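You operate a simulated robot arm through the tools that you are given. There is no shell and no other tool. Be economical: measure what you need, move in short steps, check, and stop when the job is done.

You run a simulated two-armed robot. Do the job below in one go: nothing can be reset, and whatever is moved stays where it is left.

## Task
Bin the rejected carton, restart the belt, take the bin to the bench.
Fine: put the blue carton from the belt into the red bin, then reset the detector, press Run and leave the belt running; carry the bin by both ends on to the store bench last; the cartons on the rack, the arrow keys, Teach and the red stop button stay untouched. Set down upright: blue carton.
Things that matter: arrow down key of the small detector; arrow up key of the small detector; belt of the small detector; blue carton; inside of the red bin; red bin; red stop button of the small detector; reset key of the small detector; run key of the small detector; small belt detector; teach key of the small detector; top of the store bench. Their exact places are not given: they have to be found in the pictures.

The check looks at the end state, three seconds after you hand in, the way a careful person would. Anything else that was tipped, shoved, dropped, spilled or broken makes it a failure.

## Robot
Two 7-joint arms with two-finger parallel grippers on one trunk, on a base that drives. Base frame: it is fixed to the floor where the robot stands at the start and does not move with it; the origin is under the middle of the robot, x ahead of it, y to its left, z up. Lengths are in mm, angles in degrees, forces in N, time in s.
The left shoulder is at the start at [70, 133, 1050], the right one opposite. With the tool pointing down near the work surface each hand reaches from about 100 to 600 mm from the robot's upright axis, wherever it stands, measured 20 degrees to its own side. Places, roughly: arrow down key of the small detector [200, 200, 800]; arrow up key of the small detector [200, 200, 800]; belt of the small detector [500, 300, 800]; blue carton [250, 2750, 1250]; inside of the red bin [400, -500, 600]; red stop button of the small detector [200, 500, 600]; reset key of the small detector [200, 100, 800]; run key of the small detector [200, 100, 800]; small belt detector [400, 300, 500]; teach key of the small detector [200, 200, 800]; top of the store bench [300, 2000, 800]. Payload 1.57 kg a hand.
Tool frame (each hand has its own): the origin (TCP) lies between the finger pads and is the grasp point; the fingertips stand 30 mm ahead of it; z points along the fingers, y is the line along which they close. Largest opening 80 mm; finger width 17, thickness 12; the body of the gripper, 40 by 82 mm, starts 80 mm behind the TCP.
Orientation is that of the tool frame in the base frame, as a unit quaternion [w, x, y, z]. With the fingers straight down and closing along the base's y, the tool's x points along the base's -x, its y along +y and its z along -z.

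## Interface
- The arms move only by the tool move_arm. It takes "left_commands", "right_commands" or both (then of equal length, played together; a hand with none holds still); each is a list of rows, each a list of 7 numbers: the gripper command, from -1 (shut) to 1 (fully open), values between in proportion, then the shift along the tool's x, y, z in mm, then the turn, a rotation vector about the tool's x, y, z in degrees. In form: [[hand, x, y, z, rx, ry, rz], ...]. A call has 1 to 10 rows; each row is the pose to reach, as a shift and turn from the pose commanded when the call began, along the tool's axes at that moment. Rows are played at 5 a second. More than 50 mm and 8.6 degrees between two rows, or a gripper value outside its range, and nothing of the call is played. Where a pose cannot be reached the arm comes as near as it can. A force on the tool above 40 N (or 10 N above the force at the start of the call, whichever is more), or a blocked arm, ends the call early, and 0.2 s more pass. Each finger travels about 153 mm/s and halts on what it meets, pressing with about 23 N; the grip force reading is that of the motor and also rises with nothing between the fingers. The clock runs only during rows and for 0.2 s after the last one: add rows that repeat a pose to give the fingers time. It gives the time, the measured TCP pose, the force on the tool (base axes), the opening and the grip force at its end, in the units of the frame above (readings bear some noise), with the torque about the TCP (base axes, N m) and any sound that the robot's microphone picked up.
- Cameras (640 x 400 px; columns grow to the right, rows downward): "scene" is now at [131.5, -14.6, 1268.5]; the picture's right is [-0.16, -0.99, -0.00], its down [-0.66, 0.11, -0.74] and it looks along [0.73, -0.12, -0.67] (base axes); focal length 214 px, centre (320, 200). "left" rides on the left gripper at [72, 7, -122] in its tool frame; the picture's right is [-0.09, 1.00, 0.00], its down [-0.84, -0.08, -0.54] and it looks along [-0.54, -0.05, 0.84] (tool axes); focal length 238 px, centre (320, 200). "right" rides on the right gripper at [72, -7, -122] in its tool frame; the picture's right is [0.09, 1.00, 0.00], its down [-0.84, 0.08, -0.54] and it looks along [-0.54, 0.05, 0.84] (tool axes); focal length 238 px, centre (320, 200).
- grab_frame(camera): a new picture of that camera. The clock stands still meanwhile.
- lift_body(by): slides the trunk up (or, below 0, down) by that many mm; the arms and the scene camera ride with it, the base frame stays. It gives what a move gives, with no picture.
- roll_base(legs): drives the robot by 1 to 6 legs, each [ahead, left, turn to the left] in mm, mm and degrees, along the robot's own axes; the way and the turn of a leg run together, so that a leg with both is an arc; at most 1500 mm and 180 degrees a leg. The arms and the cameras ride along, it lands a little off, and it stops where it bumps. It gives what a move gives.
- pan_tilt(pan, tilt): turns the head with the scene camera to pan (to the left, within 86 degrees either way) and tilt (down, from -29 to 69), counted from straight ahead of the robot. It gives what a move gives.
- probe_pixels(camera, pixels): for up to 12 pixels [column, row] of the newest picture of that camera ("zoom" is the newest enlarged one), the place [x, y, z] in the base frame of the surface seen there, good to about 2 mm. The clock stands still meanwhile.
- inspect(camera, box): a new picture of the part [left, top, right, bottom] of that camera's present view, enlarged. The clock stands still meanwhile.
- close_job(): hands the job in; it is judged then, once.

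Keep the steps short. Do not move on a guess: measure, check each grasp and each placing, and mend mistakes. In all there are 80 turns and 62 pictures (those below and enlarged ones count). Leave the grippers open and the arms clear of the work at the hand-in unless told otherwise, and finish with a single line.

The tools are called after "Request:" as name(argument=value, ...) on one line, values as JSON. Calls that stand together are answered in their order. move_arm: Moves the arms, as the interface text tells. Its arguments: {"type":"object","properties":{"left_commands":{"type":"array","items":{"type":"array","items":{"type":"number"}}},"right_commands":{"type":"array","items":{"type":"array","items":{"type":"number"}}}},"required":[]} The other tools are called the same way: lift_body (by) slides the trunk up or down; roll_base (legs) drives the base; pan_tilt (pan, tilt) turns the head that bears the scene camera; grab_frame (camera) takes a picture; probe_pixels (camera, pixels) gives the place of the surface under pixels of a picture; inspect (camera, box) takes an enlarged picture of a part of a camera's view; close_job () hands the job in.

At the start:

```text
clock: 0.0
left_tcp_pos: [387.4, 45.1, 1170.9]
left_orientation: [0.001, 0.0, 1.0, -0.001]
left_wrist_force: [1.0, 0.4, -0.6]
left_wrist_torque: [0.04, -0.01, -0.02]
left_width: 80.1
left_finger_force: 0.0
right_tcp_pos: [440.8, -337.6, 1043.6]
right_orientation: [0.0, 0.0, 1.0, 0.0]
right_wrist_force: [0.9, 0.1, 0.0]
right_wrist_torque: [-0.02, 0.01, -0.04]
right_width: 80.2
right_finger_force: 0.1
trunk travel left (down, up): [-624.0, 316.0]
robot x, y, heading: [-0.4, 0.1, 0.1]
head pan, tilt: [-9.4, 42.1]
```

scene: 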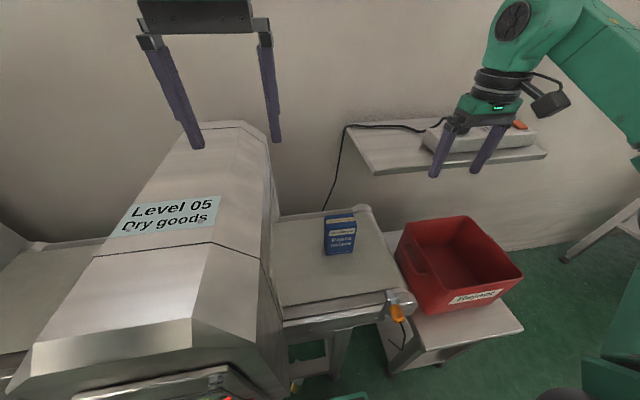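
right: 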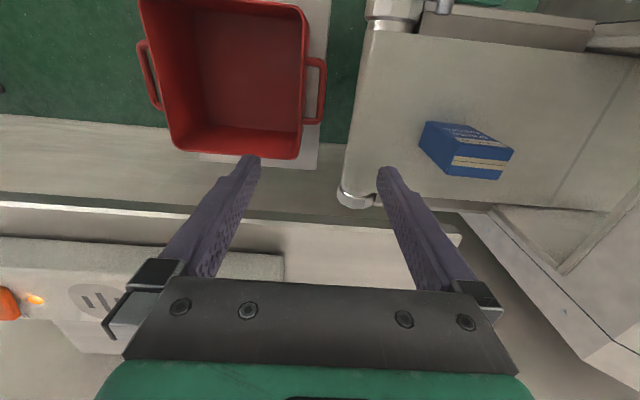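
left: 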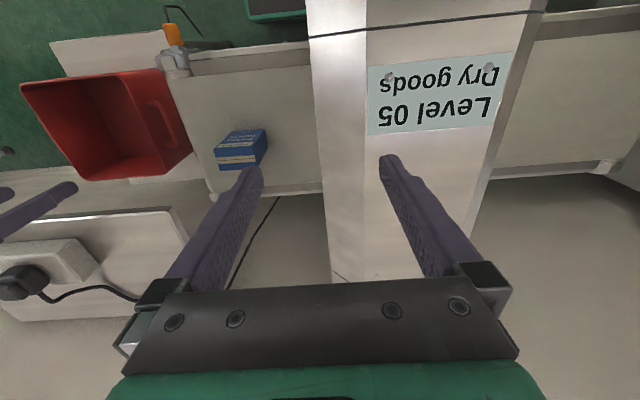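

The scene picture shows the blue carton at about (340,232), the red bin at (460,260), and the detector at left. I'll measure these points first.

Request:
probe_pixels(camera="scene", pixels=[[326, 217], [353, 213], [356, 228], [326, 233], [327, 254], [355, 250], [300, 270], [370, 280], [460, 270], [405, 228], [520, 275], [420, 310]])

Request:
probe_pixels(camera="right", pixels=[[427, 122], [465, 126], [512, 152], [455, 152], [448, 172], [498, 178], [420, 155], [310, 62], [322, 92], [304, 122], [150, 75], [240, 80]])

Request:
pan_tilt(pan=30, tilt=60)

Request:
grab_frame(camera="scene")

```text
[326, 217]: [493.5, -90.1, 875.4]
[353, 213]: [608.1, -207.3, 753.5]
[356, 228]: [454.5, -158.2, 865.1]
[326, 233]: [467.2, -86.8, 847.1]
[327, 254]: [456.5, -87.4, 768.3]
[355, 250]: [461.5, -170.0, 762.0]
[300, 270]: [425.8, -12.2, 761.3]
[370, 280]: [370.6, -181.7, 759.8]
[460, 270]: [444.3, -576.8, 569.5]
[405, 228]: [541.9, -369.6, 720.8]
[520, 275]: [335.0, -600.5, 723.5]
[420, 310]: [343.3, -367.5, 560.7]
```

```text
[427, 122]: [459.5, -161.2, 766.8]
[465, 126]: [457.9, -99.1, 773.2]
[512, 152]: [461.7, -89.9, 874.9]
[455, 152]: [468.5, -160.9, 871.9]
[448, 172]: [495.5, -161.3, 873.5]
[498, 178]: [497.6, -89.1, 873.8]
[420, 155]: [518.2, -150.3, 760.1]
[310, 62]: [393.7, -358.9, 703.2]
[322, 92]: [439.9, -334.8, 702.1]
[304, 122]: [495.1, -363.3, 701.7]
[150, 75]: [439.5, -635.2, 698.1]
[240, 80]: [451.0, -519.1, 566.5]
```

```text
clock: 1.1
left_tcp_pos: [387.8, 44.6, 1171.8]
left_orientation: [0.0, -0.001, 1.0, -0.001]
left_wrist_force: [-0.2, -0.2, 0.2]
left_wrist_torque: [0.02, -0.01, -0.03]
left_width: 80.0
left_finger_force: 0.0
right_tcp_pos: [442.5, -338.7, 1043.2]
right_orientation: [-0.001, 0.0, 1.0, 0.001]
right_wrist_force: [0.4, -0.4, -0.3]
right_wrist_torque: [0.02, 0.01, -0.02]
right_width: 80.1
right_finger_force: 0.1
trunk travel left (down, up): [-624.0, 316.0]
robot x, y, heading: [-1.3, -1.4, 0.3]
head pan, tilt: [30.0, 60.0]
```

```text
58 pictures are left
```

scene: 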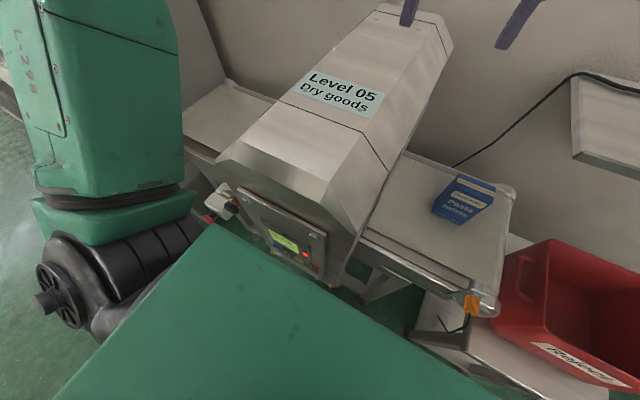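

Carton measured: x 461–497, y −161…−89, z 760–874. The control panel is at (290,245), so I'll enlarge it and measure it.

Request:
inspect(camera="scene", box=[190, 170, 350, 290])

Request:
pan_tilt(pan=80, tilt=25)

Request:
grab_frame(camera="scene")

```text
3.33 times, centred on (270, 230) of scene
```

zoom: 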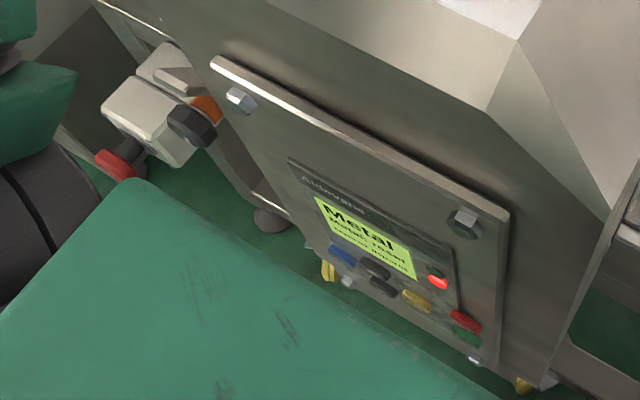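

```text
clock: 2.2
left_tcp_pos: [388.1, 44.1, 1170.4]
left_orientation: [0.0, -0.001, 1.0, 0.0]
left_wrist_force: [-0.9, 0.5, 0.7]
left_wrist_torque: [0.02, 0.03, 0.0]
left_width: 80.1
left_finger_force: 0.0
right_tcp_pos: [442.6, -339.2, 1043.1]
right_orientation: [0.0, 0.0, 1.0, 0.0]
right_wrist_force: [0.1, -0.3, 0.8]
right_wrist_torque: [0.0, 0.01, 0.0]
right_width: 79.9
right_finger_force: 0.1
trunk travel left (down, up): [-624.0, 316.0]
robot x, y, heading: [1.0, -2.7, 0.1]
head pan, tilt: [80.0, 25.0]
```

```text
56 pictures are left
```

scene: 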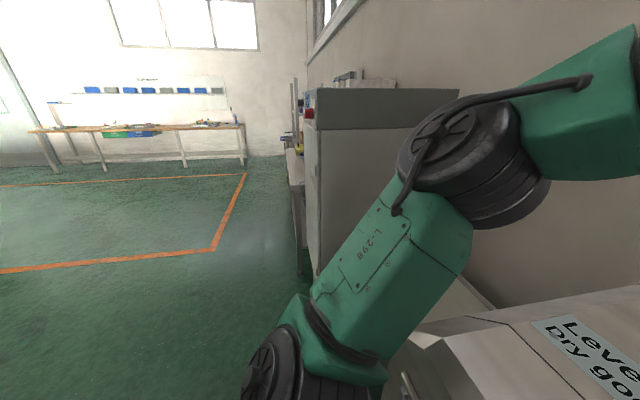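

The keys are visible in the enlarged picture: red LED/stop area, reset and others. I'll measure them there and turn the head back.

Request:
probe_pixels(camera="zoom", pixels=[[342, 254], [374, 267], [383, 287], [417, 300], [466, 319], [465, 337], [437, 281], [220, 60], [505, 215], [490, 360], [115, 162], [190, 125]])

Request:
pan_tilt(pan=-15, tilt=50)

```text
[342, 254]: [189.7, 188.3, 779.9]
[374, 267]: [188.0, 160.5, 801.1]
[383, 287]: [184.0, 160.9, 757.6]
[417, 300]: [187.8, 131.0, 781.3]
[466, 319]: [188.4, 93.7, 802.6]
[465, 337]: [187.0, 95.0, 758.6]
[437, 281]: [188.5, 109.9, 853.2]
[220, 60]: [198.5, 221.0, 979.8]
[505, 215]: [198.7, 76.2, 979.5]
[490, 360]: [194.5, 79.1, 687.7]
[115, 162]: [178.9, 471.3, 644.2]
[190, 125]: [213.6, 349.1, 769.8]
```

```text
clock: 4.0
left_tcp_pos: [386.9, 44.3, 1172.1]
left_orientation: [0.0, -0.001, 1.0, 0.0]
left_wrist_force: [-1.1, 0.1, 1.0]
left_wrist_torque: [-0.01, 0.0, 0.02]
left_width: 80.3
left_finger_force: 0.0
right_tcp_pos: [442.9, -339.4, 1043.5]
right_orientation: [-0.001, 0.0, 1.0, 0.0]
right_wrist_force: [0.1, 0.2, 0.3]
right_wrist_torque: [-0.01, 0.01, -0.02]
right_width: 79.7
right_finger_force: 0.1
trunk travel left (down, up): [-624.0, 316.0]
robot x, y, heading: [1.4, -1.7, 0.1]
head pan, tilt: [-15.0, 50.0]
```

The panel is vertical at x≈188 and the keys are located. I'll read their labels later. Next I turn the right hand −90° about z over the carton so it closes along x, and move the left hand away.

Request:
move_arm(right_commands=[[1, 0, 0, 0, 0, 0, -8.5], [1, 0, 0, 0, 0, 0, -17], [1, 0, 0, 0, 0, 0, -25.5], [1, 0, 0, 0, 0, 0, -34], [1, 0, 0, 0, 0, 0, -42.5], [1, 0, 0, 0, 0, 0, -51], [1, 0, 0, 0, 0, 0, -59.5], [1, 0, 0, 0, 0, 0, -68], [1, 0, 0, 0, 0, 0, -76.5], [1, 0, 0, 0, 0, 0, -85]], left_commands=[[1, 0, 20, -10, 0, 0, 0], [1, 0, 40, -20, 0, 0, 0], [1, 0, 60, -30, 0, 0, 0], [1, 0, 80, -40, 0, 0, 0], [1, 0, 100, -50, 0, 0, 0], [1, 0, 100, -50, 0, 0, 0], [1, 0, 100, -50, 0, 0, 0], [1, 0, 100, -50, 0, 0, 0], [1, 0, 100, -50, 0, 0, 0], [1, 0, 100, -50, 0, 0, 0]])

```text
clock: 6.2
left_tcp_pos: [386.8, 146.7, 1220.1]
left_orientation: [0.0, -0.001, 1.0, -0.001]
left_wrist_force: [0.9, 0.3, -0.5]
left_wrist_torque: [0.0, 0.0, 0.02]
left_width: 80.1
left_finger_force: 0.0
right_tcp_pos: [234.2, -86.9, 988.7]
right_orientation: [0.0, -0.675, 0.738, -0.001]
right_wrist_force: [-0.5, 0.3, -0.5]
right_wrist_torque: [-0.04, -0.01, -0.01]
right_width: 80.1
right_finger_force: 0.0
right hand out of reach, approached as far as the arm can: row 1, 2, 3, 4, 5, 6, 7, 8, 9, 10
trunk travel left (down, up): [-624.0, 316.0]
robot x, y, heading: [0.9, 2.1, -0.0]
head pan, tilt: [-15.0, 50.0]
```

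The right arm ran out of reach at that height and drifted to (234,−87,989). I'll check the view before correcting.

Request:
grab_frame(camera="scene")

Request:
grab_frame(camera="right")

```text
55 pictures are left
```

scene: 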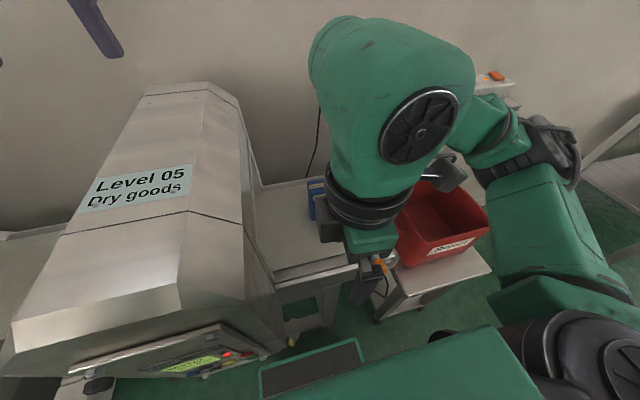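

```text
54 pictures are left
```

right: 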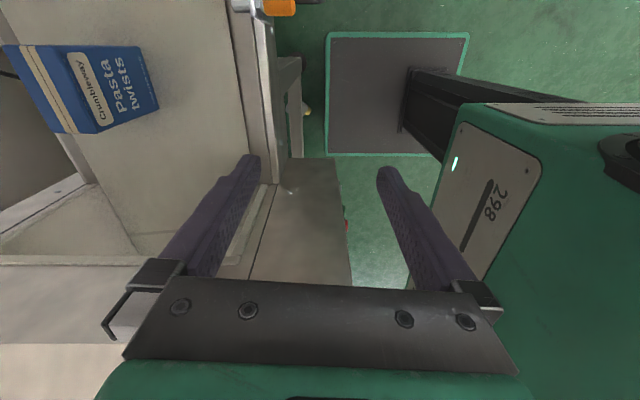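

I'll make a small test move (20 mm down) to see which pose the commands are counted from.

Request:
move_arm(right_commands=[[1, 0, 0, 20, 0, 0, 0]])

```text
clock: 6.5
left_tcp_pos: [387.4, 145.0, 1221.6]
left_orientation: [0.0, -0.001, 1.0, 0.001]
left_wrist_force: [-1.4, -0.6, 0.3]
left_wrist_torque: [0.03, 0.02, 0.0]
left_width: 80.0
left_finger_force: 0.1
right_tcp_pos: [230.4, -92.5, 969.0]
right_orientation: [0.0, -0.676, 0.737, 0.0]
right_wrist_force: [-0.4, 0.0, 0.4]
right_wrist_torque: [0.02, 0.0, 0.01]
right_width: 79.9
right_finger_force: 0.1
trunk travel left (down, up): [-624.0, 316.0]
robot x, y, heading: [3.0, 3.3, -0.3]
head pan, tilt: [-15.0, 50.0]
```

Commands count from the reached pose. Next I move above the carton to (479,−125,930).

Request:
move_arm(right_commands=[[1, 2, -42, 7, 0, 0, -1], [1, 4, -84, 14, 0, 0, -2], [1, 6, -126, 21, 0, 0, -3], [1, 8, -168, 28, 0, 0, -4], [1, 10, -210, 35, 0, 0, -5], [1, 10.7, -251, 39, 0, 0, -5], [1, 10.7, -251, 39, 0, 0, -5]])

Request:
grab_frame(camera="right")

```text
clock: 8.2
left_tcp_pos: [387.7, 145.0, 1221.2]
left_orientation: [0.0, -0.001, 1.0, 0.0]
left_wrist_force: [-0.3, 0.5, -0.4]
left_wrist_torque: [0.03, -0.03, 0.0]
left_width: 80.1
left_finger_force: 0.0
right_tcp_pos: [237.1, -46.3, 951.0]
right_orientation: [0.0, -0.707, 0.707, 0.0]
right_wrist_force: [-0.5, -0.6, 0.2]
right_wrist_torque: [-0.02, -0.02, -0.05]
right_width: 80.0
right_finger_force: 0.0
right hand out of reach, approached as far as the arm can: row 1, 2, 3, 4, 5, 6, 7
trunk travel left (down, up): [-624.0, 316.0]
robot x, y, heading: [-0.4, -1.3, -0.0]
head pan, tilt: [-15.0, 50.0]
```

```text
53 pictures are left
```

right: 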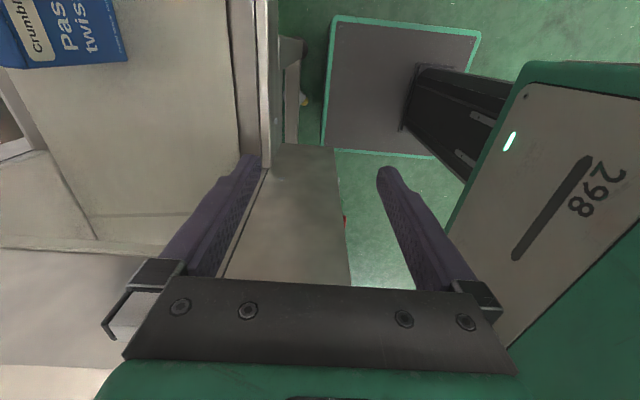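

That turn direction is limited by the wrist. I'll unwind it while moving away from the detector toward −y, then use the other direction.

Request:
move_arm(right_commands=[[1, 20, 0, 0, 0, 0, 8.5], [1, 50, 0, 0, 0, 0, 17], [1, 90, 0, 0, 0, 0, 25.5], [1, 130, 0, 0, 0, 0, 34], [1, 170, -20, 0, 0, 0, 42.5], [1, 200, -60, 0, 0, 0, 51], [1, 200, -100, 0, 0, 0, 59.5], [1, 200, -100, 0, 0, 0, 68], [1, 200, -100, 0, 0, 0, 76.5], [1, 200, -100, 0, 0, 0, 85]])

```text
clock: 10.3
left_tcp_pos: [386.7, 145.2, 1221.2]
left_orientation: [0.0, -0.001, 1.0, -0.001]
left_wrist_force: [-0.3, -0.3, -0.1]
left_wrist_torque: [0.01, -0.01, -0.01]
left_width: 79.8
left_finger_force: 0.0
right_tcp_pos: [332.4, -261.0, 957.3]
right_orientation: [-0.001, -0.043, 0.999, 0.0]
right_wrist_force: [1.0, 0.5, -0.4]
right_wrist_torque: [-0.02, 0.0, -0.01]
right_width: 79.9
right_finger_force: 0.0
right hand out of reach, approached as far as the arm can: row 5, 6, 7
trunk travel left (down, up): [-624.0, 316.0]
robot x, y, heading: [-0.2, 0.6, -0.0]
head pan, tilt: [-15.0, 50.0]
```

Now I turn the other way (+) in place.

Request:
move_arm(right_commands=[[1, 0, 0, 0, 0, 0, 8.5], [1, 0, 0, 0, 0, 0, 17], [1, 0, 0, 0, 0, 0, 25.5], [1, 0, 0, 0, 0, 0, 34], [1, 0, 0, 0, 0, 0, 42.5], [1, 0, 0, 0, 0, 0, 51], [1, 0, 0, 0, 0, 0, 59.5], [1, 0, 0, 0, 0, 0, 68], [1, 0, 0, 0, 0, 0, 76.5], [1, 0, 0, 0, 0, 0, 85]])

```text
clock: 12.6
left_tcp_pos: [387.1, 145.3, 1220.5]
left_orientation: [0.0, -0.001, 1.0, -0.001]
left_wrist_force: [-0.4, -0.1, -0.6]
left_wrist_torque: [0.01, 0.03, 0.01]
left_width: 80.1
left_finger_force: 0.1
right_tcp_pos: [334.1, -258.7, 958.8]
right_orientation: [0.0, 0.644, 0.765, 0.001]
right_wrist_force: [0.3, -0.2, 1.1]
right_wrist_torque: [0.01, 0.01, 0.0]
right_width: 80.0
right_finger_force: 0.0
trunk travel left (down, up): [-624.0, 316.0]
robot x, y, heading: [-0.3, 1.5, 0.1]
head pan, tilt: [-15.0, 50.0]
```

That works. Next I go above the carton at z 930.

Request:
move_arm(right_commands=[[1, 21, 33, 6, 0, 0, 2.5], [1, 42, 66, 12, 0, 0, 5], [1, 63, 99, 18, 0, 0, 7.5], [1, 84, 132, 24, 0, 0, 9.8], [1, 105.4, 165.3, 29, 0, 0, 9.8], [1, 105.4, 165.3, 29, 0, 0, 9.8]])

Request:
grab_frame(camera="right")

Request:
grab_frame(camera="scene")

```text
clock: 13.9
left_tcp_pos: [387.4, 145.1, 1221.6]
left_orientation: [-0.001, -0.001, 1.0, 0.0]
left_wrist_force: [-0.3, 1.4, 0.5]
left_wrist_torque: [-0.01, 0.0, -0.01]
left_width: 80.0
left_finger_force: 0.0
right_tcp_pos: [478.5, -127.3, 929.6]
right_orientation: [0.0, 0.706, 0.708, 0.0]
right_wrist_force: [-0.2, -0.4, -0.1]
right_wrist_torque: [0.0, 0.01, -0.02]
right_width: 80.1
right_finger_force: 0.1
trunk travel left (down, up): [-624.0, 316.0]
robot x, y, heading: [-0.2, 0.7, -0.1]
head pan, tilt: [-15.0, 50.0]
```

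```text
52 pictures are left
```

right: 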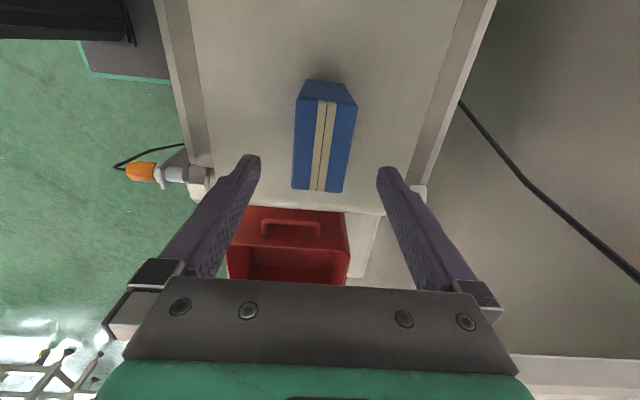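

```text
51 pictures are left
```

scene: 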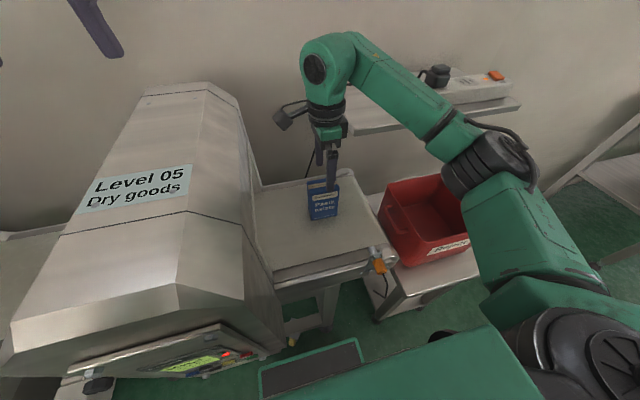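

The hand is over the carton. I'll check the carton's yaw from the top edges.

Request:
probe_pixels(camera="right", pixels=[[302, 104], [352, 108], [296, 186], [339, 188], [322, 145], [315, 186]])

```text
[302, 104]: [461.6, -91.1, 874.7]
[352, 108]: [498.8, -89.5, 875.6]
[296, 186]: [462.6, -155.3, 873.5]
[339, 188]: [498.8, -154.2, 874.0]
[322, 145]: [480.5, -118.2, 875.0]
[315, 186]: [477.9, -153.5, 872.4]
```

Carton yaw is about 0, with its centre at (480,−124). I descend to TCP z 835 and then close.

Request:
move_arm(right_commands=[[1, 3, 2, 30, 0, 0, 0], [1, 3, 2, 60, 0, 0, 0], [1, 3, 2, 94, 0, 0, 0], [1, 3, 2, 94, 0, 0, 0], [-0.3, 3, 2, 94, 0, 0, 0], [-1, 3, 2, 94, 0, 0, 0], [-1, 3, 2, 94, 0, 0, 0], [-1, 3, 2, 94, 0, 0, 0]])

```text
clock: 15.8
left_tcp_pos: [388.7, 145.7, 1221.1]
left_orientation: [0.0, -0.001, 1.0, -0.001]
left_wrist_force: [-0.6, 0.1, -0.7]
left_wrist_torque: [0.02, -0.03, -0.04]
left_width: 80.1
left_finger_force: 0.1
right_tcp_pos: [481.3, -122.4, 834.1]
right_orientation: [0.0, 0.706, 0.708, 0.001]
right_wrist_force: [0.3, -0.2, -0.5]
right_wrist_torque: [0.04, 0.01, -0.02]
right_width: 44.9
right_finger_force: 23.6
trunk travel left (down, up): [-624.0, 316.0]
robot x, y, heading: [0.2, 3.9, -0.1]
head pan, tilt: [-15.0, 50.0]
```

Gripped at 45 mm with 23.6 N. I lift it and check.

Request:
move_arm(right_commands=[[-1, 0, 0, -20, 0, 0, 0], [-1, 0, 0, -50, 0, 0, 0], [-1, 0, 0, -90, 0, 0, 0], [-1, 0, 0, -90, 0, 0, 0]])

Request:
grab_frame(camera="scene")

Request:
grab_frame(camera="right")

```text
clock: 16.8
left_tcp_pos: [388.8, 145.2, 1220.1]
left_orientation: [0.0, -0.001, 1.0, -0.001]
left_wrist_force: [0.3, -0.6, -0.9]
left_wrist_torque: [0.03, -0.02, 0.04]
left_width: 79.9
left_finger_force: 0.0
right_tcp_pos: [485.0, -122.2, 927.3]
right_orientation: [-0.001, 0.706, 0.708, -0.001]
right_wrist_force: [-0.8, 0.0, -1.7]
right_wrist_torque: [0.05, -0.03, 0.0]
right_width: 44.9
right_finger_force: 23.5
trunk travel left (down, up): [-624.0, 316.0]
robot x, y, heading: [0.7, -3.2, 0.3]
head pan, tilt: [-15.0, 50.0]
```

```text
50 pictures are left
```

scene: 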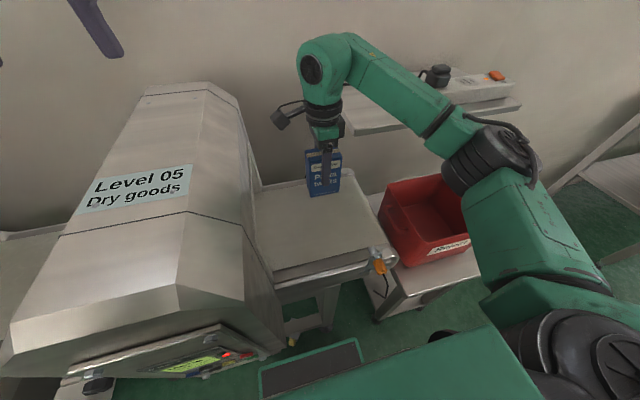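

```text
49 pictures are left
```

right: 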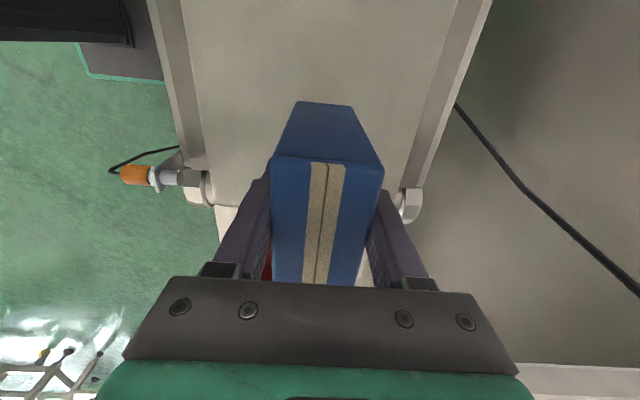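

Carton held upright, and its bottom sits about 74 mm below the TCP. I'll measure the surroundings: cart edge, shelf, base front, bin.

Request:
probe_pixels(camera="scene", pixels=[[378, 320], [478, 275], [350, 134], [520, 105], [310, 370], [360, 345], [392, 262], [376, 270], [426, 255], [470, 240], [383, 180], [610, 262]])

Request:
pan_tilt(pan=-50, tilt=50)

Request:
grab_frame(camera="scene")

```text
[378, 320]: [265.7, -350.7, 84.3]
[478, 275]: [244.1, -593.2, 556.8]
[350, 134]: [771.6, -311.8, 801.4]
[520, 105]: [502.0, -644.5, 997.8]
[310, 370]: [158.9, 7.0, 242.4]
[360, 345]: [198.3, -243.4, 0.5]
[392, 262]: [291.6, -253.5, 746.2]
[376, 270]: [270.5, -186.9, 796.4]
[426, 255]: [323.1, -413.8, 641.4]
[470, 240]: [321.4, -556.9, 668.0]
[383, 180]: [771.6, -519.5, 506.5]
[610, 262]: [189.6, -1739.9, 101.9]
```

```text
clock: 17.8
left_tcp_pos: [388.1, 145.0, 1221.2]
left_orientation: [0.0, -0.001, 1.0, 0.0]
left_wrist_force: [-0.4, -0.3, -0.1]
left_wrist_torque: [0.02, 0.01, -0.02]
left_width: 79.7
left_finger_force: 0.1
right_tcp_pos: [484.9, -122.2, 926.3]
right_orientation: [0.0, 0.706, 0.709, 0.0]
right_wrist_force: [0.2, 0.6, -1.7]
right_wrist_torque: [-0.02, 0.03, -0.03]
right_width: 44.8
right_finger_force: 23.3
trunk travel left (down, up): [-624.0, 316.0]
robot x, y, heading: [-1.1, -1.0, 0.1]
head pan, tilt: [-50.0, 50.0]
```

```text
48 pictures are left
```

scene: 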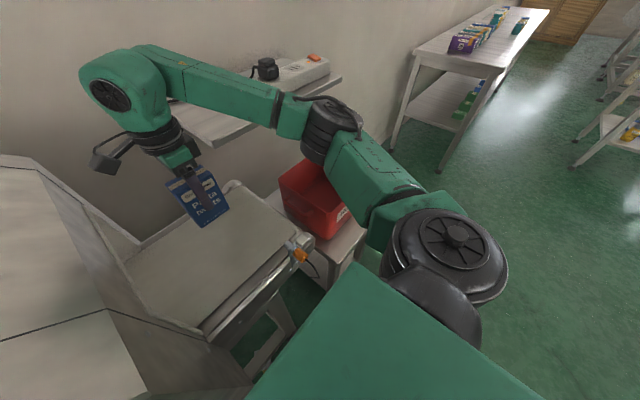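

The shelf may overhang the bin. I'll measure its front edge and the bin rim in this picture.

Request:
probe_pixels(camera="scene", pixels=[[250, 131], [225, 142], [335, 80], [320, 90], [300, 165], [284, 190], [318, 238], [350, 210], [318, 205], [310, 255], [328, 280], [365, 235]])

```text
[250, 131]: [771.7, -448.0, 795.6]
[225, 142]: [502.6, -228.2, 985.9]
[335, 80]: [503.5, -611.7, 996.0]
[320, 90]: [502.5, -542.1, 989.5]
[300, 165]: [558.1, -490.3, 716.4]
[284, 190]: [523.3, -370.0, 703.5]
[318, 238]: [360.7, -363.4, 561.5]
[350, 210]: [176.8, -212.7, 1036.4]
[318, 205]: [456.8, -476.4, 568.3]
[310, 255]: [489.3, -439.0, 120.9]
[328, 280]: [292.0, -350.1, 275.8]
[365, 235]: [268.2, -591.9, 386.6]
```

The shelf front edge is at x≈502, z≈985. I must keep the right hand below x≈430 there. I pull the hand back to x≈400 with z up 20, then back off the base and roll right.

Request:
move_arm(right_commands=[[-1, 0, -25, -10, 0, 0, 0], [-1, 0, -50, -20, 0, 0, 0], [-1, 0, -75, -20, 0, 0, 0], [-1, 0, -85, -20, 0, 0, 0], [-1, 0, -85, -20, 0, 0, 0]])

Request:
roll_base(legs=[[-60, 0, 0], [0, -320, 0]])

Request:
pan_tilt(pan=-15, tilt=45)

Request:
grab_frame(camera="scene")

```text
clock: 19.0
left_tcp_pos: [387.4, 144.7, 1219.6]
left_orientation: [-0.001, -0.001, 1.0, 0.0]
left_wrist_force: [-0.7, -0.6, 0.6]
left_wrist_torque: [-0.04, 0.04, 0.02]
left_width: 79.8
left_finger_force: 0.1
right_tcp_pos: [395.0, -123.8, 944.7]
right_orientation: [0.0, 0.706, 0.708, 0.0]
right_wrist_force: [0.0, 0.7, -2.5]
right_wrist_torque: [0.03, 0.03, 0.03]
right_width: 44.7
right_finger_force: 23.4
trunk travel left (down, up): [-624.0, 316.0]
robot x, y, heading: [-0.3, 0.4, -0.1]
head pan, tilt: [-50.0, 50.0]
```

```text
clock: 21.7
left_tcp_pos: [325.3, -178.9, 1220.9]
left_orientation: [0.0, -0.002, 1.0, 0.0]
left_wrist_force: [-0.6, 0.5, 0.0]
left_wrist_torque: [-0.03, -0.01, 0.02]
left_width: 79.8
left_finger_force: 0.0
right_tcp_pos: [334.7, -449.0, 945.5]
right_orientation: [0.0, 0.705, 0.71, 0.0]
right_wrist_force: [0.3, -0.4, -1.3]
right_wrist_torque: [-0.01, -0.02, 0.04]
right_width: 44.9
right_finger_force: 22.8
trunk travel left (down, up): [-624.0, 316.0]
robot x, y, heading: [-61.2, -324.1, 0.2]
head pan, tilt: [-50.0, 50.0]
```

```text
clock: 22.7
left_tcp_pos: [327.2, -179.8, 1220.3]
left_orientation: [0.001, -0.001, 1.0, -0.001]
left_wrist_force: [-0.4, 0.4, -0.3]
left_wrist_torque: [-0.01, -0.01, 0.0]
left_width: 80.1
left_finger_force: 0.0
right_tcp_pos: [333.8, -449.0, 945.4]
right_orientation: [0.0, 0.705, 0.709, 0.0]
right_wrist_force: [0.1, -0.4, -1.8]
right_wrist_torque: [0.02, -0.03, 0.0]
right_width: 44.7
right_finger_force: 22.6
trunk travel left (down, up): [-624.0, 316.0]
robot x, y, heading: [-55.7, -326.0, -0.1]
head pan, tilt: [-15.0, 45.0]
```

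```text
47 pictures are left
```

scene: 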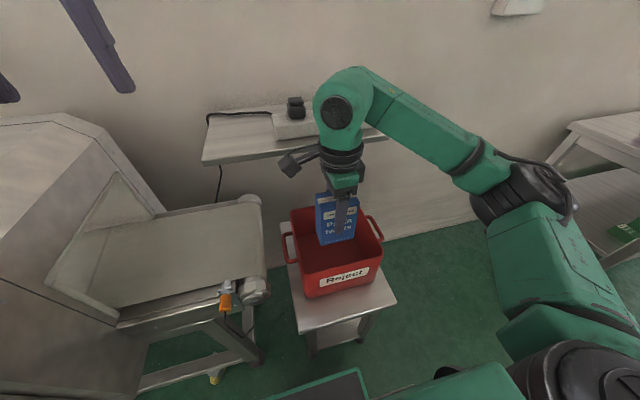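

Now I move over the bin, to about (420,−485), staying high.

Request:
move_arm(right_commands=[[-1, -12, 30, 0, 0, 0, 0], [-1, -24, 60, 0, 0, 0, 0], [-1, -36, 86, 0, 0, 0, 0], [-1, -36, 86, 0, 0, 0, 0]])

Request:
grab_frame(camera="scene")

Request:
probe_pixels(camera="scene", pixels=[[292, 215], [365, 213], [304, 280], [382, 240], [284, 240], [376, 225], [340, 85], [362, 72], [320, 90], [345, 165], [350, 120], [330, 250]])

Request:
grab_frame(camera="right")

```text
clock: 23.7
left_tcp_pos: [327.1, -178.9, 1220.2]
left_orientation: [-0.001, -0.002, 1.0, -0.001]
left_wrist_force: [0.5, 0.1, 0.5]
left_wrist_torque: [0.02, 0.0, 0.04]
left_width: 80.0
left_finger_force: 0.0
right_tcp_pos: [418.9, -485.7, 944.1]
right_orientation: [0.0, 0.706, 0.709, 0.001]
right_wrist_force: [-0.6, 0.9, -1.8]
right_wrist_torque: [0.0, -0.03, 0.0]
right_width: 45.0
right_finger_force: 22.7
trunk travel left (down, up): [-624.0, 316.0]
robot x, y, heading: [-58.8, -322.9, 0.2]
head pan, tilt: [-15.0, 45.0]
```

```text
46 pictures are left
```

scene: 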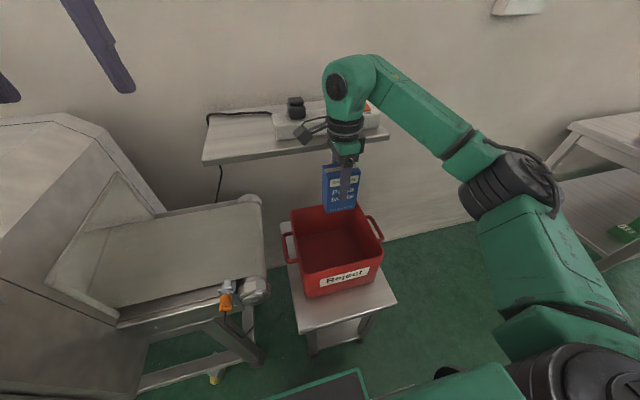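

```text
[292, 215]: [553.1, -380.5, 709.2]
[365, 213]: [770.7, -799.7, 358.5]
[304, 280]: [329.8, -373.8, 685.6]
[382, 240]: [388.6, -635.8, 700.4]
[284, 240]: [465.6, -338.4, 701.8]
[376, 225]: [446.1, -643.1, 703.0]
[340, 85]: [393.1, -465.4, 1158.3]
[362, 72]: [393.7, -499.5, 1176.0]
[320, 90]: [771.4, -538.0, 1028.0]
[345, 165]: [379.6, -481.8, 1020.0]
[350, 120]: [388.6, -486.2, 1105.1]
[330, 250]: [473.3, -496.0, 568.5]
```

```text
45 pictures are left
```

right: 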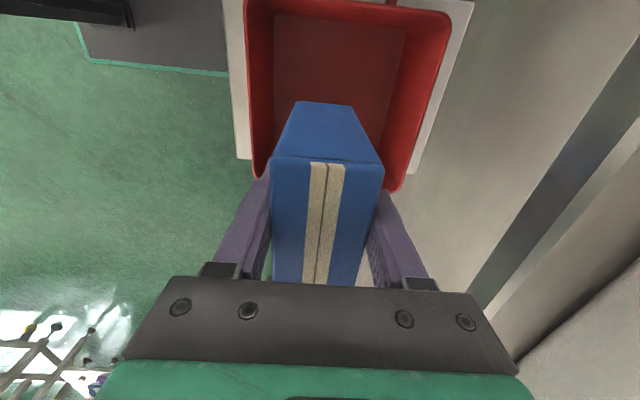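

Bin centre is about (442,−488) and the wrist stays well short of the shelf. I lower with the arm in steps.

Request:
move_arm(right_commands=[[-1, 0, 12, 35, 0, 0, 0], [-1, 0, 12, 70, 0, 0, 0], [-1, 0, 12, 105, 0, 0, 0], [-1, 0, 12, 140, 0, 0, 0], [-1, 0, 12, 140, 0, 0, 0]])

```text
clock: 24.9
left_tcp_pos: [327.1, -179.1, 1222.0]
left_orientation: [0.001, -0.002, 1.0, -0.001]
left_wrist_force: [-0.1, 0.5, 0.1]
left_wrist_torque: [-0.01, -0.03, 0.0]
left_width: 80.0
left_finger_force: 0.0
right_tcp_pos: [432.2, -485.0, 805.1]
right_orientation: [0.0, 0.705, 0.709, 0.0]
right_wrist_force: [0.4, -0.1, -2.0]
right_wrist_torque: [0.01, -0.05, -0.02]
right_width: 45.0
right_finger_force: 22.6
trunk travel left (down, up): [-624.0, 316.0]
robot x, y, heading: [-60.1, -324.3, 0.2]
head pan, tilt: [-15.0, 45.0]
```

Tracking well. I continue down until the carton bottom is about 10 mm above the bin floor.

Request:
move_arm(right_commands=[[-1, 0, 0, 30, 0, 0, 0], [-1, 0, 0, 60, 0, 0, 0], [-1, 0, 0, 90, 0, 0, 0], [-1, 0, 0, 120, 0, 0, 0], [-1, 0, 0, 150, 0, 0, 0], [-1, 0, 0, 150, 0, 0, 0]])

Request:
grab_frame(camera="right")

Request:
grab_frame(camera="scene")

```text
clock: 26.3
left_tcp_pos: [327.7, -180.2, 1221.3]
left_orientation: [0.0, -0.001, 1.0, -0.001]
left_wrist_force: [0.1, 0.3, 0.6]
left_wrist_torque: [-0.04, 0.01, 0.0]
left_width: 80.1
left_finger_force: 0.2
right_tcp_pos: [433.9, -484.6, 654.3]
right_orientation: [0.0, 0.705, 0.709, 0.0]
right_wrist_force: [-0.4, 0.3, -1.8]
right_wrist_torque: [0.01, -0.03, 0.01]
right_width: 44.8
right_finger_force: 23.5
trunk travel left (down, up): [-624.0, 316.0]
robot x, y, heading: [-60.5, -324.1, 0.2]
head pan, tilt: [-15.0, 45.0]
```

```text
44 pictures are left
```

right: 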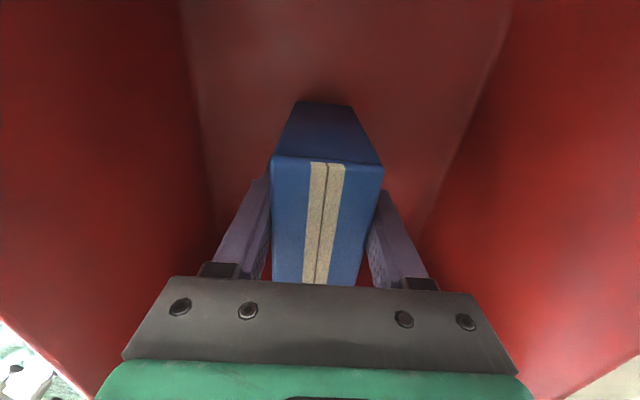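

```text
43 pictures are left
```

scene: 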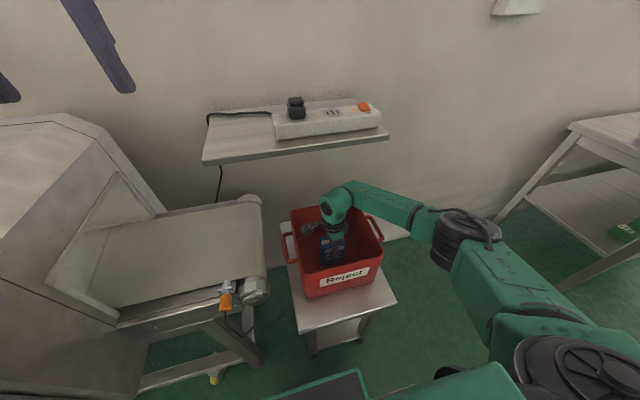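

Centred in the bin. I lower the last few millimetres slowly and watch the force.

Request:
move_arm(right_commands=[[-1, 0, 0, 3, 0, 0, 0], [-1, 0, 0, 6, 0, 0, 0], [-1, 0, 0, 9, 0, 0, 0], [-1, 0, 0, 12, 0, 0, 0], [-1, 0, 0, 12, 0, 0, 0]])

```text
clock: 27.5
left_tcp_pos: [327.4, -180.9, 1219.9]
left_orientation: [0.0, -0.002, 1.0, -0.001]
left_wrist_force: [0.6, 0.4, 0.1]
left_wrist_torque: [0.02, 0.01, 0.0]
left_width: 79.8
left_finger_force: 0.0
right_tcp_pos: [433.2, -484.1, 644.7]
right_orientation: [0.0, 0.706, 0.708, 0.0]
right_wrist_force: [-0.5, -0.1, -2.0]
right_wrist_torque: [0.05, -0.03, -0.04]
right_width: 44.9
right_finger_force: 23.0
trunk travel left (down, up): [-624.0, 316.0]
robot x, y, heading: [-60.7, -324.3, -0.1]
head pan, tilt: [-15.0, 45.0]
```

Request:
move_arm(right_commands=[[-1, 0, 0, 1.5, 0, 0, 0], [-1, 0, 0, 3, 0, 0, 0], [-1, 0, 0, 4.5, 0, 0, 0], [-1, 0, 0, 4.5, 0, 0, 0]])

```text
clock: 28.5
left_tcp_pos: [324.5, -178.8, 1220.8]
left_orientation: [0.001, -0.001, 1.0, 0.0]
left_wrist_force: [0.0, 0.3, -0.1]
left_wrist_torque: [0.0, 0.01, 0.01]
left_width: 80.0
left_finger_force: 0.0
right_tcp_pos: [432.0, -483.7, 640.8]
right_orientation: [0.001, 0.705, 0.709, 0.001]
right_wrist_force: [2.4, 0.2, 17.3]
right_wrist_torque: [0.05, 0.28, -0.04]
right_width: 44.5
right_finger_force: 23.3
trunk travel left (down, up): [-624.0, 316.0]
robot x, y, heading: [-61.1, -326.9, 0.2]
head pan, tilt: [-15.0, 45.0]
```

Contact with the floor reads +17 N. I ease up 1 mm, open, wait, then rise.

Request:
move_arm(right_commands=[[-1, 0, 0, -1.5, 0, 0, 0], [0.2, 0, 0, -1.5, 0, 0, 0], [1, 0, 0, -1.5, 0, 0, 0], [1, 0, 0, -1.5, 0, 0, 0], [1, 0, 0, -30, 0, 0, 0], [1, 0, 0, -65, 0, 0, 0], [1, 0, 0, -100, 0, 0, 0], [1, 0, 0, -140, 0, 0, 0], [1, 0, 0, -140, 0, 0, 0]])

Request:
grab_frame(camera="right")

```text
clock: 30.5
left_tcp_pos: [326.7, -179.6, 1220.5]
left_orientation: [0.0, -0.001, 1.0, -0.001]
left_wrist_force: [-0.6, 0.5, -0.1]
left_wrist_torque: [0.02, -0.03, -0.02]
left_width: 79.9
left_finger_force: 0.0
right_tcp_pos: [431.3, -486.2, 778.1]
right_orientation: [0.001, 0.705, 0.709, 0.001]
right_wrist_force: [-0.2, -0.1, 0.6]
right_wrist_torque: [-0.01, 0.01, 0.0]
right_width: 80.2
right_finger_force: 0.0
trunk travel left (down, up): [-624.0, 316.0]
robot x, y, heading: [-63.5, -326.2, 0.0]
head pan, tilt: [-15.0, 45.0]
```

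```text
42 pictures are left
```

right: 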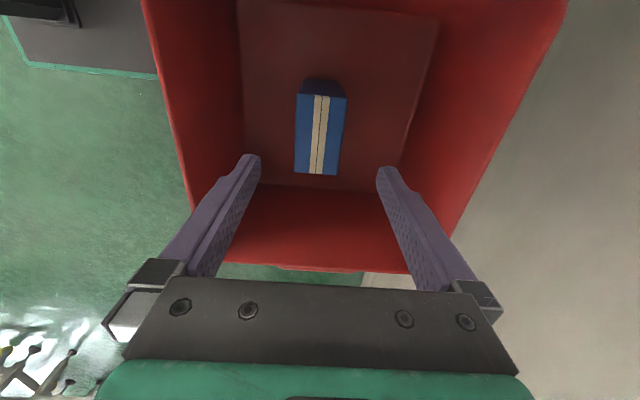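

The carton stands upright in the bin. I raise and retract the right hand, then look right and left before backing up.

Request:
move_arm(right_commands=[[1, 0, 0, -40, 0, 0, 0], [1, 0, 0, -80, 0, 0, 0], [1, 0, -30, -120, 0, 0, 0], [1, 0, -70, -150, 0, 0, 0], [1, 0, -110, -150, 0, 0, 0], [1, 0, -110, -150, 0, 0, 0]])

Request:
pan_tilt(pan=-86, tilt=35)

Request:
grab_frame(camera="scene")

Request:
pan_tilt(pan=86, tilt=35)

Request:
grab_frame(camera="scene")

```text
clock: 31.9
left_tcp_pos: [327.1, -179.3, 1220.3]
left_orientation: [0.0, -0.002, 1.0, 0.0]
left_wrist_force: [0.7, 0.1, 0.0]
left_wrist_torque: [0.02, 0.0, 0.0]
left_width: 80.1
left_finger_force: 0.1
right_tcp_pos: [319.9, -485.2, 928.4]
right_orientation: [0.0, 0.706, 0.708, 0.0]
right_wrist_force: [0.3, 0.1, -0.6]
right_wrist_torque: [0.02, 0.01, 0.02]
right_width: 80.2
right_finger_force: 0.2
trunk travel left (down, up): [-624.0, 316.0]
robot x, y, heading: [-61.8, -326.7, 0.1]
head pan, tilt: [-15.0, 45.0]
```

```text
clock: 33.3
left_tcp_pos: [327.0, -180.2, 1220.3]
left_orientation: [0.001, -0.002, 1.0, -0.001]
left_wrist_force: [-0.2, -0.6, -0.1]
left_wrist_torque: [-0.03, 0.0, 0.0]
left_width: 80.0
left_finger_force: 0.0
right_tcp_pos: [321.3, -484.7, 930.0]
right_orientation: [-0.001, 0.705, 0.709, 0.0]
right_wrist_force: [-0.3, -0.7, 0.0]
right_wrist_torque: [-0.01, 0.0, -0.01]
right_width: 80.2
right_finger_force: 0.1
trunk travel left (down, up): [-624.0, 316.0]
robot x, y, heading: [-60.4, -322.0, -0.1]
head pan, tilt: [-85.9, 35.0]
```

```text
41 pictures are left
```

scene: 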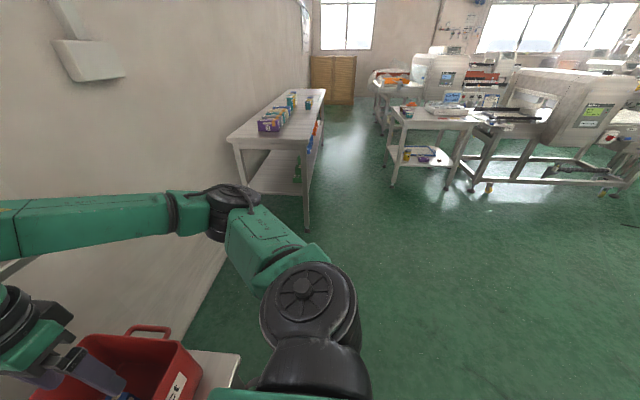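

```text
clock: 35.9
left_tcp_pos: [326.9, -179.7, 1221.6]
left_orientation: [0.0, -0.002, 1.0, -0.001]
left_wrist_force: [0.7, 1.6, -0.3]
left_wrist_torque: [0.02, 0.0, 0.01]
left_width: 80.3
left_finger_force: 0.1
right_tcp_pos: [321.7, -484.6, 929.6]
right_orientation: [0.0, 0.705, 0.709, 0.0]
right_wrist_force: [0.9, 1.0, 0.2]
right_wrist_torque: [0.01, 0.0, 0.02]
right_width: 80.0
right_finger_force: 0.0
trunk travel left (down, up): [-624.0, 316.0]
robot x, y, heading: [-59.5, -325.7, 0.0]
head pan, tilt: [85.9, 35.0]
```

```text
40 pictures are left
```

scene: 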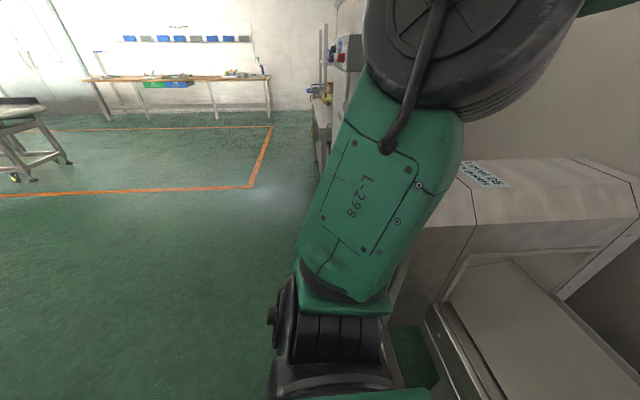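

The floor is open behind and to the left. I back up and drive in front of the detector panel, then look at it.

Request:
roll_base(legs=[[-340, 0, 0], [0, 325, 0]])

Request:
pan_tilt(pan=10, tilt=35)

Request:
grab_frame(camera="scene")

```text
clock: 39.9
left_tcp_pos: [-10.4, 147.2, 1219.9]
left_orientation: [0.0, -0.001, 1.0, -0.001]
left_wrist_force: [0.1, 0.4, -0.1]
left_wrist_torque: [0.0, 0.0, 0.02]
left_width: 80.0
left_finger_force: 0.1
right_tcp_pos: [-14.8, -156.2, 928.9]
right_orientation: [0.0, 0.705, 0.709, 0.0]
right_wrist_force: [-0.2, -0.6, 1.2]
right_wrist_torque: [0.0, 0.02, -0.01]
right_width: 80.2
right_finger_force: 0.0
trunk travel left (down, up): [-624.0, 316.0]
robot x, y, heading: [-398.7, 2.6, 0.3]
head pan, tilt: [85.9, 35.0]
```

```text
clock: 41.4
left_tcp_pos: [-10.0, 148.3, 1221.0]
left_orientation: [0.001, -0.002, 1.0, -0.001]
left_wrist_force: [0.9, 0.5, -0.5]
left_wrist_torque: [0.0, -0.02, 0.0]
left_width: 79.9
left_finger_force: 0.0
right_tcp_pos: [-15.5, -155.9, 929.5]
right_orientation: [0.0, 0.705, 0.709, 0.0]
right_wrist_force: [0.2, -0.2, -0.5]
right_wrist_torque: [0.01, 0.0, -0.01]
right_width: 80.3
right_finger_force: 0.0
trunk travel left (down, up): [-624.0, 316.0]
robot x, y, heading: [-397.8, 3.9, 0.2]
head pan, tilt: [10.0, 35.0]
```

```text
39 pictures are left
```

scene: 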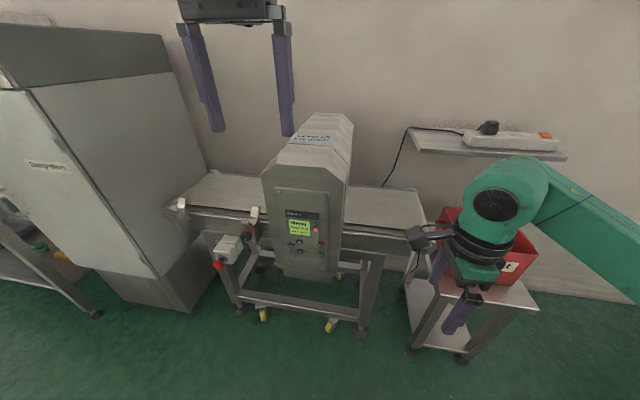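

The panel is at (300,235). I enlarge it to read the labels.

Request:
inspect(camera="scene", box=[276, 204, 340, 264])

```text
6.67 times, centred on (308, 234) of scene
```

zoom: 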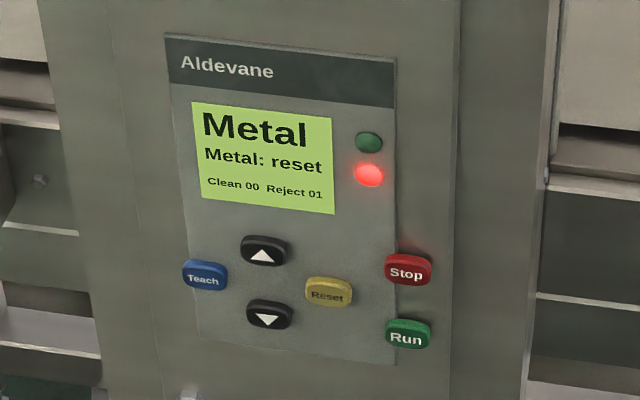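

Labels read: Reset is yellow, Run is green, Stop is red. I measure the key centres.

Request:
probe_pixels(camera="zoom", pixels=[[329, 290], [408, 331], [408, 268], [204, 274], [269, 312], [263, 248], [329, 275], [306, 290], [352, 293], [360, 330], [429, 335], [240, 370]])

```text
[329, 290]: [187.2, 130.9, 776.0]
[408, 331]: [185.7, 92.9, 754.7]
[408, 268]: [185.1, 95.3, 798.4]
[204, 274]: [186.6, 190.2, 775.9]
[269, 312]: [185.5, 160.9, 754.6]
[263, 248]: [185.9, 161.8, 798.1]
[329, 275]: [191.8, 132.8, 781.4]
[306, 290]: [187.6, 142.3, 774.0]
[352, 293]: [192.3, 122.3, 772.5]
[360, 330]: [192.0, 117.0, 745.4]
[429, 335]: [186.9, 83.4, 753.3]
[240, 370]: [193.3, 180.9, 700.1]
```

Reset is at (187,131,776) and Run at (186,93,755). I close the left hand and tilt its fingers to point at the panel (turn −y), descending at the same time and staying well short of it.

Request:
move_arm(left_commands=[[-1, 0, 0, 30, 0, -8.5, 0], [-1, 0, 0, 60, 0, -17, 0], [-1, 0, 0, 95, 0, -25.5, 0], [-1, 0, 0, 130, 0, -34, 0], [-1, 0, 0, 170, 0, -42.5, 0], [-1, 0, 0, 210, 0, -51, 0], [-1, 0, 0, 250, 0, -59.5, 0], [-1, 0, 0, 290, 0, -68, 0], [-1, 0, 0, 330, 0, -76.5, 0], [-1, 0, 0, 370, 0, -85, 0]])

Request:
grab_frame(camera="left")

```text
clock: 43.8
left_tcp_pos: [88.1, 211.6, 915.1]
left_orientation: [0.638, -0.125, 0.754, 0.091]
left_wrist_force: [-0.5, -0.7, 0.9]
left_wrist_torque: [-0.02, -0.02, 0.0]
left_width: 0.1
left_finger_force: 20.8
left hand out of reach, approached as far as the arm can: row 5, 6, 7, 8, 9
right_tcp_pos: [-15.8, -158.0, 928.7]
right_orientation: [0.0, 0.705, 0.709, 0.0]
right_wrist_force: [0.3, -0.5, -0.7]
right_wrist_torque: [0.03, 0.0, -0.01]
right_width: 80.0
right_finger_force: 0.1
trunk travel left (down, up): [-624.0, 316.0]
robot x, y, heading: [-399.8, 6.8, -0.0]
head pan, tilt: [10.0, 35.0]
stopped in row 10 (left hand): the arm was blocked; the commanded pose is now the measured one
```

```text
37 pictures are left
```

left: 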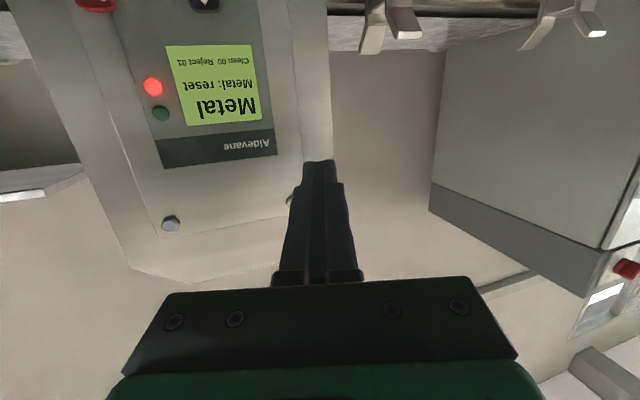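

The arm reports blocked. I check the scene to see by what.

Request:
grab_frame(camera="scene")

```text
36 pictures are left
```

scene: 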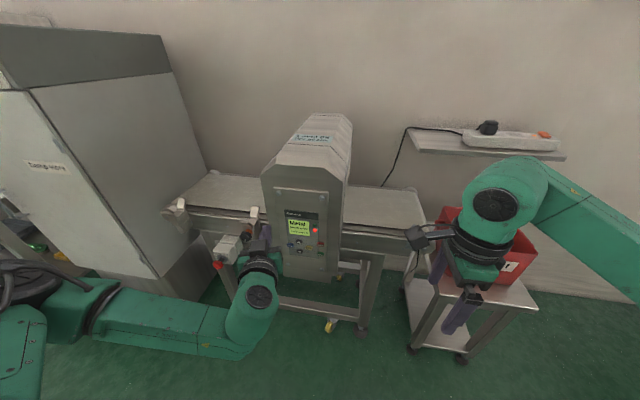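

No visible contact; it looks like an elbow reconfiguration. I correct the orientation to point straight at the panel and bring the TCP to about (100,131,800).

Request:
move_arm(left_commands=[[-1, 23.5, -15.7, 1.3, 3.5, -1.9, 0.6], [-1, 47, -31.3, 2.6, 7, -3.8, 1.1], [-1, 70.4, -47, 3.9, 10.6, -5.6, 1.7], [-1, 93.8, -62.6, 5.2, 14.1, -7.5, 2.2], [-1, 117.3, -78.3, 6.5, 17.6, -9.4, 2.8], [-1, 117.3, -78.3, 6.5, 17.6, -9.4, 2.8]])

Request:
grab_frame(camera="left")

```text
clock: 45.2
left_tcp_pos: [97.7, 130.2, 800.6]
left_orientation: [0.706, -0.001, 0.708, 0.0]
left_wrist_force: [-0.2, 0.4, 0.5]
left_wrist_torque: [0.04, -0.02, 0.02]
left_width: 0.0
left_finger_force: 21.7
right_tcp_pos: [-16.0, -155.7, 927.9]
right_orientation: [0.0, 0.706, 0.709, -0.001]
right_wrist_force: [0.2, -0.9, 1.0]
right_wrist_torque: [0.0, 0.02, -0.02]
right_width: 79.8
right_finger_force: 0.0
trunk travel left (down, up): [-624.0, 316.0]
robot x, y, heading: [-399.0, 5.0, 0.2]
head pan, tilt: [10.0, 35.0]
```

```text
35 pictures are left
```

left: 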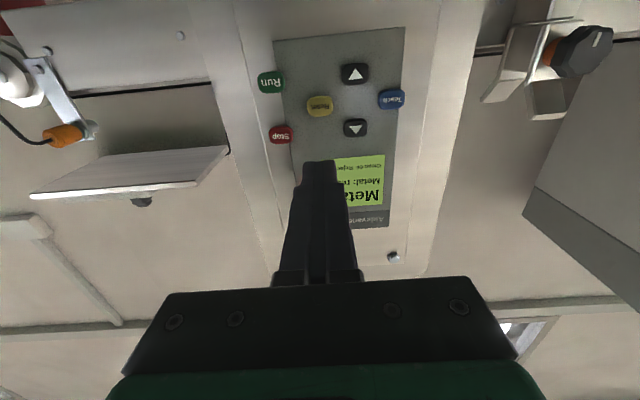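

The hand now points straight at the panel. I refine the key positions from this camera.

Request:
probe_pixels(camera="left", pixels=[[320, 106], [271, 82], [280, 134], [355, 128], [355, 73]])

```text
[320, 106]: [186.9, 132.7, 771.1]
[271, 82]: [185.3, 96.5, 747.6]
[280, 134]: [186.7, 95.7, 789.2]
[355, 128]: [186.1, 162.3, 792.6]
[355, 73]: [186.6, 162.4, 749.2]
```

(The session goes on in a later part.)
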